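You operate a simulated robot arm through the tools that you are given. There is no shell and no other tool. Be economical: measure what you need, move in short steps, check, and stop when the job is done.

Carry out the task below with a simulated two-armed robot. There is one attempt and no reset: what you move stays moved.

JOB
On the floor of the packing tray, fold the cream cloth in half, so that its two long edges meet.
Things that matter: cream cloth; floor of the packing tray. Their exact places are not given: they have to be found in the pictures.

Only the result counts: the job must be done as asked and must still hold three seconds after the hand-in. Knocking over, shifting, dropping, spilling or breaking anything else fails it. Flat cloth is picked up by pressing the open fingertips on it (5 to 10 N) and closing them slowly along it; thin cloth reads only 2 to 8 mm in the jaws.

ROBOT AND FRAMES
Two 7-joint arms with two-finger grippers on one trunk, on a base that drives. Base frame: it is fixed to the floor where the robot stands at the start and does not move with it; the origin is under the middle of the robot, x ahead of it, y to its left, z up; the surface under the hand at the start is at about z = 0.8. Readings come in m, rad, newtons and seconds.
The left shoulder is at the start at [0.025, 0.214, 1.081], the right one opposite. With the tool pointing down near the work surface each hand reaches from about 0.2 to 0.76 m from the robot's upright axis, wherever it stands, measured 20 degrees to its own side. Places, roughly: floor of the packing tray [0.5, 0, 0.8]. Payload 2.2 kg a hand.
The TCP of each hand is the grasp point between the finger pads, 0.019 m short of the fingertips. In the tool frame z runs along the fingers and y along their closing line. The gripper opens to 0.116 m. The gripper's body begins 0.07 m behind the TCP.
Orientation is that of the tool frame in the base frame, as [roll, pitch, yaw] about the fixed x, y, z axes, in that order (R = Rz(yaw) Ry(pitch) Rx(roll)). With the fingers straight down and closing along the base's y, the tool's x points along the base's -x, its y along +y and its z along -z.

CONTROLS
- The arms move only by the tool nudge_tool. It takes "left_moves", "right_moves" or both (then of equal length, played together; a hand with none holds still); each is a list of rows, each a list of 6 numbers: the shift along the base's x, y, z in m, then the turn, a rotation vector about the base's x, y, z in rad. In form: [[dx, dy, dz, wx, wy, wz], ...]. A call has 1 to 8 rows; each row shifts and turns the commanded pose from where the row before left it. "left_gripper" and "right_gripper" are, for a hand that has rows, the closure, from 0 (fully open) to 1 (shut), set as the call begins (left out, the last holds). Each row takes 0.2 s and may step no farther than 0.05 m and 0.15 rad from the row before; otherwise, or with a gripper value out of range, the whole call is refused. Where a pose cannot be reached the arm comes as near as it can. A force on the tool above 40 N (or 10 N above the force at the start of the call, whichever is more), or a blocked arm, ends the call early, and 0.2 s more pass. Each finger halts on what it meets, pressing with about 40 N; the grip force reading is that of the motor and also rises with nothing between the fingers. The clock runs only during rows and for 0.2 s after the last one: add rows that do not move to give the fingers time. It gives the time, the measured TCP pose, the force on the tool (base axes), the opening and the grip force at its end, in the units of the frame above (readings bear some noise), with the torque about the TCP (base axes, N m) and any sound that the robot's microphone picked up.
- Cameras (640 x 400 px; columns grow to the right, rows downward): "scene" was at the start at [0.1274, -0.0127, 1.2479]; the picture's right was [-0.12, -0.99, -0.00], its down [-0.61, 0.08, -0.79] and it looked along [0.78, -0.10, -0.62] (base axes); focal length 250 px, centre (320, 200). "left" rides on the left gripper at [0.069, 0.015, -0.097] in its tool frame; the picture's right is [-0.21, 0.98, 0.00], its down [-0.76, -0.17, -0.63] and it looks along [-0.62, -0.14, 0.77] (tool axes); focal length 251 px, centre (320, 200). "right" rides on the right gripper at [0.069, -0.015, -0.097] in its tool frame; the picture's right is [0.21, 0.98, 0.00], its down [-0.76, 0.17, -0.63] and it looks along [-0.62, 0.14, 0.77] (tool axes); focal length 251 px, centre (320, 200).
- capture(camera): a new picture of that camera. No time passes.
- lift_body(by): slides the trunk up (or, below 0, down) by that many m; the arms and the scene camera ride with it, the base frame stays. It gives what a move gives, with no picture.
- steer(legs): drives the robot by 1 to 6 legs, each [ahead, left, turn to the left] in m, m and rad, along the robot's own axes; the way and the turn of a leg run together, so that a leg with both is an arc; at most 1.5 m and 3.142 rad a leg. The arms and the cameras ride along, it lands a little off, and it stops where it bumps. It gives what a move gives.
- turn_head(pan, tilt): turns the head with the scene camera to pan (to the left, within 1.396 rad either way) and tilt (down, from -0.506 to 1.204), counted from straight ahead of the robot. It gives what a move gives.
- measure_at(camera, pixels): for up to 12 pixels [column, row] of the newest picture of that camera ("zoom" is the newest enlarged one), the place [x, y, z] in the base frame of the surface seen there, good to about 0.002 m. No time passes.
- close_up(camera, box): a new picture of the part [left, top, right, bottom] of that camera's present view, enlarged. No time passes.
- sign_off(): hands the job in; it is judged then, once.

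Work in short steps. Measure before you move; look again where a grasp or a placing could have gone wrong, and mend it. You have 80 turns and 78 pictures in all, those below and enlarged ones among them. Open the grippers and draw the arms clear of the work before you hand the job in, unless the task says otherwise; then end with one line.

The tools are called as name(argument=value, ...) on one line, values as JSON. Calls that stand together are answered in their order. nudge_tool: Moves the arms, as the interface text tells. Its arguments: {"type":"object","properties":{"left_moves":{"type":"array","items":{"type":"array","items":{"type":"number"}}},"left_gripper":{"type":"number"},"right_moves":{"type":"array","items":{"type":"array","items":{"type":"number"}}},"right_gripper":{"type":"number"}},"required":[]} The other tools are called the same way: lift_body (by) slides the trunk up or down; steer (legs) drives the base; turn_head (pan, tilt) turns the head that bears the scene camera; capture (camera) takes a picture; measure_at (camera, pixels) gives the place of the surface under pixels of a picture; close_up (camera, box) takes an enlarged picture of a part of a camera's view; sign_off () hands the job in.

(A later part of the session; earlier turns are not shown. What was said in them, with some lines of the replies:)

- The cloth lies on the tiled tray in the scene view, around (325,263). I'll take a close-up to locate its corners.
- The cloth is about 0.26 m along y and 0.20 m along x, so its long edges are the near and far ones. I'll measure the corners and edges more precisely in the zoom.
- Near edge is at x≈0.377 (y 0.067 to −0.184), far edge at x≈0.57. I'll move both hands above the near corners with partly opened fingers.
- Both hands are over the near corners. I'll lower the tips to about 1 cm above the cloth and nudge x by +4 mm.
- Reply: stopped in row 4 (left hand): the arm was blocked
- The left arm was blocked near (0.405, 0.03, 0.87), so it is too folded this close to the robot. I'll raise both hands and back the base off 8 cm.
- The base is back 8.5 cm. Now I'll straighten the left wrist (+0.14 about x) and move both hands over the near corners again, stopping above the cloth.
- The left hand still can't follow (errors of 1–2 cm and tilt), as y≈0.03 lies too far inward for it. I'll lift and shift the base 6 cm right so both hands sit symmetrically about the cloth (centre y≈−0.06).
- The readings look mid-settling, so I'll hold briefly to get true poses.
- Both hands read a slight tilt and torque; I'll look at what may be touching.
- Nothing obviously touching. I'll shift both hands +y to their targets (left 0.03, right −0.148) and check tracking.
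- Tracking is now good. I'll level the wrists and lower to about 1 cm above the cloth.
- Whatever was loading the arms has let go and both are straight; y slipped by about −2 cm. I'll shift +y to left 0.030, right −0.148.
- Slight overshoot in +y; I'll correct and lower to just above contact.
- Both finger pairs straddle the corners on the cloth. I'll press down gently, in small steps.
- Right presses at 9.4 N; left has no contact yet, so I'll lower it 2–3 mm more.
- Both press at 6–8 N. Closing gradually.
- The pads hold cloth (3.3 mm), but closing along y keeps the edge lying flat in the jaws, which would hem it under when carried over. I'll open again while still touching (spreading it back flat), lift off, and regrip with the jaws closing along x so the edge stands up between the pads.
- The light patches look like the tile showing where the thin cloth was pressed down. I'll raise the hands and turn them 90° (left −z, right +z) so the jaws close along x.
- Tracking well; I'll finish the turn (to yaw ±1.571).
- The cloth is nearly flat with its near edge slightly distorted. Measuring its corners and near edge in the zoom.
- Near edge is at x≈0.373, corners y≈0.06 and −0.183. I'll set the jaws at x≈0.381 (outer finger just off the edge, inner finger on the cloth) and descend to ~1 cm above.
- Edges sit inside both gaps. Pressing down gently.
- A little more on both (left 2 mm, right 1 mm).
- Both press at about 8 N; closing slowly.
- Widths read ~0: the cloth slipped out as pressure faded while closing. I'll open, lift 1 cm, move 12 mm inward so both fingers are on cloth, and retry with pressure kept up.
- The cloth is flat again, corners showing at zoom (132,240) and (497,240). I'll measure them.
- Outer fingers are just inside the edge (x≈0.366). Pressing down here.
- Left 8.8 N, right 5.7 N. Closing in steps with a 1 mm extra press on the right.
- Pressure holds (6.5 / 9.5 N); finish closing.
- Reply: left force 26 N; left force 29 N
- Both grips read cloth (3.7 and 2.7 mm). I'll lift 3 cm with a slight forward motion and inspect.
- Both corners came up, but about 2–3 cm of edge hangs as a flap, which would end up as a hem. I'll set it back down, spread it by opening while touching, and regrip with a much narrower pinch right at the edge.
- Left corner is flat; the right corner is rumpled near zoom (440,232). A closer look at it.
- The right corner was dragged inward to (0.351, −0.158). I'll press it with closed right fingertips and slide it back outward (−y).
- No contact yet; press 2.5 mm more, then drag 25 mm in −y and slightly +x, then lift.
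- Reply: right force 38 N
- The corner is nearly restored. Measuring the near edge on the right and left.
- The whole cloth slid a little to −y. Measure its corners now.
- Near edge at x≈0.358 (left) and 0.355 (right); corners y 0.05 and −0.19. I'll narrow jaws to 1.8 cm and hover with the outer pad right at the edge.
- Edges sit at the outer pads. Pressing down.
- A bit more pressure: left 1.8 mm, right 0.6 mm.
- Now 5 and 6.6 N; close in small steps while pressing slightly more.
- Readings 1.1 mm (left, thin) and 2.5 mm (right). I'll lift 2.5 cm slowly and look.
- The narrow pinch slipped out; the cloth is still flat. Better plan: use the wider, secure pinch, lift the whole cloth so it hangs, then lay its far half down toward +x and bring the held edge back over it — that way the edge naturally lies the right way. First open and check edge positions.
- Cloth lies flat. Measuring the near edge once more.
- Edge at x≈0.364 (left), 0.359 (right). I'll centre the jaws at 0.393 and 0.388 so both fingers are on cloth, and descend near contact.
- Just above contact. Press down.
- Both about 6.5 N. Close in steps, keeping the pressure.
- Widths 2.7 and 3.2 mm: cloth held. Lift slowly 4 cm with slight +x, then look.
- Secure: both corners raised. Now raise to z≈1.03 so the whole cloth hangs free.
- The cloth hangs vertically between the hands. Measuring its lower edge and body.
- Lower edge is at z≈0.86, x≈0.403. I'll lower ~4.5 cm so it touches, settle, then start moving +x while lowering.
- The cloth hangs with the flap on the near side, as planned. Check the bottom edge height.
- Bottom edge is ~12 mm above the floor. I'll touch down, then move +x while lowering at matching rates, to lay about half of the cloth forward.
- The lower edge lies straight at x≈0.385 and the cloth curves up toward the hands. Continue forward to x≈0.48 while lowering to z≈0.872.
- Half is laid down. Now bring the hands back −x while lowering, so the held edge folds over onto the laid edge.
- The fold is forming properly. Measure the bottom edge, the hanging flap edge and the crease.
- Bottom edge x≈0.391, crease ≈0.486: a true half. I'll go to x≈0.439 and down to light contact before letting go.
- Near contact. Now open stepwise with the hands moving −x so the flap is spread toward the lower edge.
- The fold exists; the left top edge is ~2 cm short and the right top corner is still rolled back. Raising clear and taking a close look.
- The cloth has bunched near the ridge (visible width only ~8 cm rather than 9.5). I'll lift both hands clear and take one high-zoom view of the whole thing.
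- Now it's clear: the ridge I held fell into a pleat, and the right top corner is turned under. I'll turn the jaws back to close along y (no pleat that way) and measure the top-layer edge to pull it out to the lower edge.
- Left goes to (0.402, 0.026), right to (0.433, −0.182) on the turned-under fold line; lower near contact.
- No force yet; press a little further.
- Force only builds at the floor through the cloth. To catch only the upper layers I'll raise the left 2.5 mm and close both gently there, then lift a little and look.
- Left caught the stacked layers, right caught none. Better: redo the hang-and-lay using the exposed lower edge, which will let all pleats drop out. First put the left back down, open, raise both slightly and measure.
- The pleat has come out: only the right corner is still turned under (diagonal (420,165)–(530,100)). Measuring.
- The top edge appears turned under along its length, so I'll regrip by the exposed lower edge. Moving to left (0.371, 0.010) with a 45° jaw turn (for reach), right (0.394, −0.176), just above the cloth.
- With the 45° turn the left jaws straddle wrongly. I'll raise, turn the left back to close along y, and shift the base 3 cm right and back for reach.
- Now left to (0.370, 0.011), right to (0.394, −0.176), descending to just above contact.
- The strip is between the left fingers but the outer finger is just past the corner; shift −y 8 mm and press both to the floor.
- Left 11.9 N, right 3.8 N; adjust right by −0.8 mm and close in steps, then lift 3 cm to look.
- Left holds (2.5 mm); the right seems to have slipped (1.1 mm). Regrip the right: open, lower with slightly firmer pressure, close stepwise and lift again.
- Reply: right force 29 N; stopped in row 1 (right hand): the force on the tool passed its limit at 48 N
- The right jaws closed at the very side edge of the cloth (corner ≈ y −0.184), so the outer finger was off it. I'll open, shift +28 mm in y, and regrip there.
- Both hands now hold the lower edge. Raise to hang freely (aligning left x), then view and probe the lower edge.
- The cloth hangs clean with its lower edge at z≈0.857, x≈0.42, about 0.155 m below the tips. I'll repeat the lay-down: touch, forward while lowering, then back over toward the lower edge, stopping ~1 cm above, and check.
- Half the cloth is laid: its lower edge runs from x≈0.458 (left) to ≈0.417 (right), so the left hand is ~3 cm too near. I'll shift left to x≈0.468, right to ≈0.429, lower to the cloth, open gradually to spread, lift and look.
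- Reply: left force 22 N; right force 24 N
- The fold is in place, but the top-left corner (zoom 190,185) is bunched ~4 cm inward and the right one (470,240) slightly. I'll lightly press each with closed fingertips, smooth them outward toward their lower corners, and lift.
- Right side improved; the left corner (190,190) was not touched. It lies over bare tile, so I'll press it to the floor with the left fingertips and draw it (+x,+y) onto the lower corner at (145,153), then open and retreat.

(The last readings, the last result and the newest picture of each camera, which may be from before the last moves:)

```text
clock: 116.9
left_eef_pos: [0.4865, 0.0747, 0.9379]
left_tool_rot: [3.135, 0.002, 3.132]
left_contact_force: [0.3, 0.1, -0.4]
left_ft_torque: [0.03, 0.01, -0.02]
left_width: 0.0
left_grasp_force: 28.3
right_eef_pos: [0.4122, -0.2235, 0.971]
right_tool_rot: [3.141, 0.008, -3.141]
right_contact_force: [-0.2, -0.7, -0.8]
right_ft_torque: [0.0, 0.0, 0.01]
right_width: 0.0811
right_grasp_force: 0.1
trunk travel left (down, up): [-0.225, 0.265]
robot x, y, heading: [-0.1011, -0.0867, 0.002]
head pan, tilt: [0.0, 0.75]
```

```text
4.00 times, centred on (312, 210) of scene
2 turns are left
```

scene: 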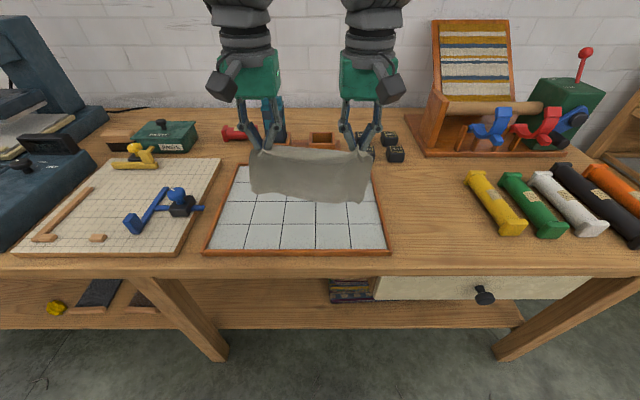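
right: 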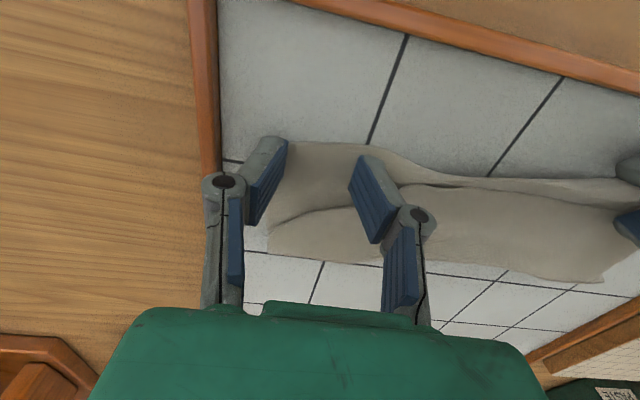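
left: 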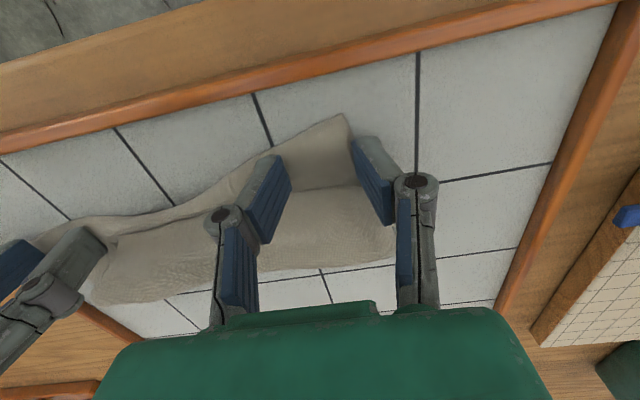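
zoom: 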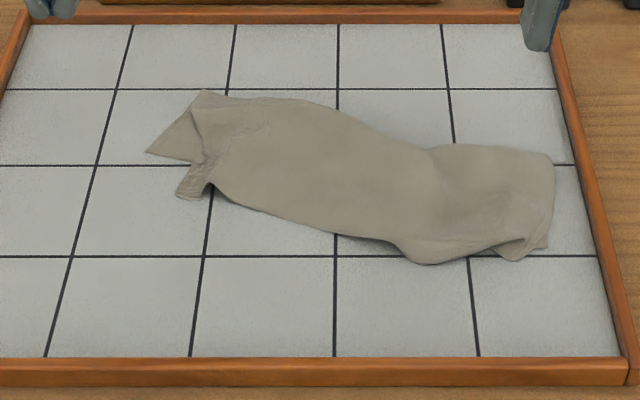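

No contact force again, so the corner barely moved. One last try 2 mm deeper at the same spot, drawing it onto the lower corner, then open both grippers and retreat.

nudge_tool(left_moves=[[-0.006, -0.013, -0.01, 0, 0, 0], [-0.006, -0.013, -0.02, 0, 0, 0], [-0.006, -0.013, -0.02, 0, 0, 0], [-0.006, -0.013, -0.02, 0, 0, 0], [-0.006, -0.013, -0.02, 0, 0, 0], [0, 0, -0.0125, 0, 0, 0], [0, 0, 0, 0, 0, 0], [0, 0, 0, 0, 0, 0]])

nudge_tool(left_moves=[[0, 0, -0.005, 0, 0, 0], [0, 0, -0.0035, 0, 0, 0], [0.006, 0.0055, 0, 0, 0, 0], [0.006, 0.0055, 0, 0, 0, 0], [0.006, 0.0055, 0, 0, 0, 0], [0.006, 0.0055, 0, 0, 0, 0], [0.006, 0.0055, 0, 0, 0, 0], [0, 0, 0, 0, 0, 0]])

nudge_tool(left_moves=[[0, 0, 0.02, 0, 0, 0], [0, 0, 0.03, 0, 0, 0], [0, 0.02, 0.03, 0, 0, 0], [0, 0.02, 0.03, 0, 0, 0], [0, 0, 0.03, 0, 0, 0], [0, 0, 0, 0, 0, 0]])

nudge_tool(left_moves=[[0, 0.01, 0.01, 0, 0, 0], [0, 0, 0, 0, 0, 0], [0, 0, 0, 0, 0, 0]], right_moves=[[0, 0, 0.01, 0, 0, 0], [0, 0, 0, 0, 0, 0], [0, 0, 0, 0, 0, 0]], left_gripper=0, right_gripper=0)

close_up(camera="scene", box=[232, 160, 392, 260])

```text
clock: 118.7
left_eef_pos: [0.4592, 0.0092, 0.8391]
left_tool_rot: [3.134, 0.004, 3.134]
left_contact_force: [-0.3, 0.0, -0.2]
left_ft_torque: [0.01, 0.03, 0.01]
left_width: 0.0
left_grasp_force: 28.5
right_eef_pos: [0.4122, -0.2249, 0.972]
right_tool_rot: [3.141, 0.007, 3.141]
right_contact_force: [0.3, -0.7, -0.1]
right_ft_torque: [-0.02, 0.01, 0.01]
right_width: 0.0813
right_grasp_force: 0.1
trunk travel left (down, up): [-0.225, 0.265]
robot x, y, heading: [-0.1013, -0.0868, -0.001]
head pan, tilt: [0.0, 0.75]
```

```text
clock: 120.5
left_eef_pos: [0.488, 0.0342, 0.8293]
left_tool_rot: [3.136, 0.005, 3.134]
left_contact_force: [-0.8, 0.0, 3.2]
left_ft_torque: [-0.02, 0.03, 0.0]
left_width: 0.0002
left_grasp_force: 28.7
right_eef_pos: [0.4117, -0.2244, 0.97]
right_tool_rot: [3.141, 0.009, 3.14]
right_contact_force: [1.0, 0.0, -0.5]
right_ft_torque: [0.01, 0.0, -0.02]
right_width: 0.0812
right_grasp_force: 0.0
trunk travel left (down, up): [-0.225, 0.265]
robot x, y, heading: [-0.0991, -0.0912, -0.002]
head pan, tilt: [0.0, 0.75]
```

```text
clock: 121.9
left_eef_pos: [0.488, 0.0754, 0.9694]
left_tool_rot: [3.135, 0.002, 3.132]
left_contact_force: [-0.7, 0.1, 0.1]
left_ft_torque: [0.01, -0.01, -0.01]
left_width: 0.0
left_grasp_force: 28.4
right_eef_pos: [0.4127, -0.2244, 0.9706]
right_tool_rot: [3.14, 0.006, -3.141]
right_contact_force: [0.0, 0.7, 0.0]
right_ft_torque: [0.01, 0.0, -0.01]
right_width: 0.081
right_grasp_force: 0.0
trunk travel left (down, up): [-0.225, 0.265]
robot x, y, heading: [-0.1047, -0.0873, -0.003]
head pan, tilt: [0.0, 0.75]
```

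```text
clock: 122.7
left_eef_pos: [0.4884, 0.0869, 0.979]
left_tool_rot: [3.134, 0.003, 3.133]
left_contact_force: [-0.7, -0.9, 0.8]
left_ft_torque: [-0.01, -0.01, -0.03]
left_width: 0.1159
left_grasp_force: 0.2
right_eef_pos: [0.4123, -0.2227, 0.9821]
right_tool_rot: [-3.141, 0.007, -3.141]
right_contact_force: [-0.2, -0.4, -0.5]
right_ft_torque: [0.01, -0.02, 0.01]
right_width: 0.1161
right_grasp_force: 0.1
trunk travel left (down, up): [-0.225, 0.265]
robot x, y, heading: [-0.0988, -0.0894, -0.001]
head pan, tilt: [0.0, 0.75]
```

```text
4.00 times, centred on (312, 210) of scene
1 turns are left
```

zoom: 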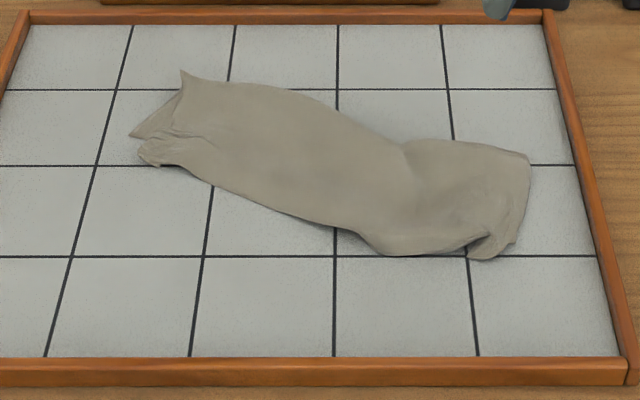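

The last smoothing moved the top-left corner to about (142,155), next to the lower corner at (132,136). Both long edges now lie close together, the grippers are open and the arms are clear, so I'm handing in.

sign_off()

```text
The job is handed in.
```

I folded the cream cloth in half on the tray floor with its long edges together and handed it in. The fold is rough: in the last picture the left corners are still about 2 cm apart, the right end is slightly rumpled, and the cloth lies at an angle in the tray. I ran out of turns to tidy it further.
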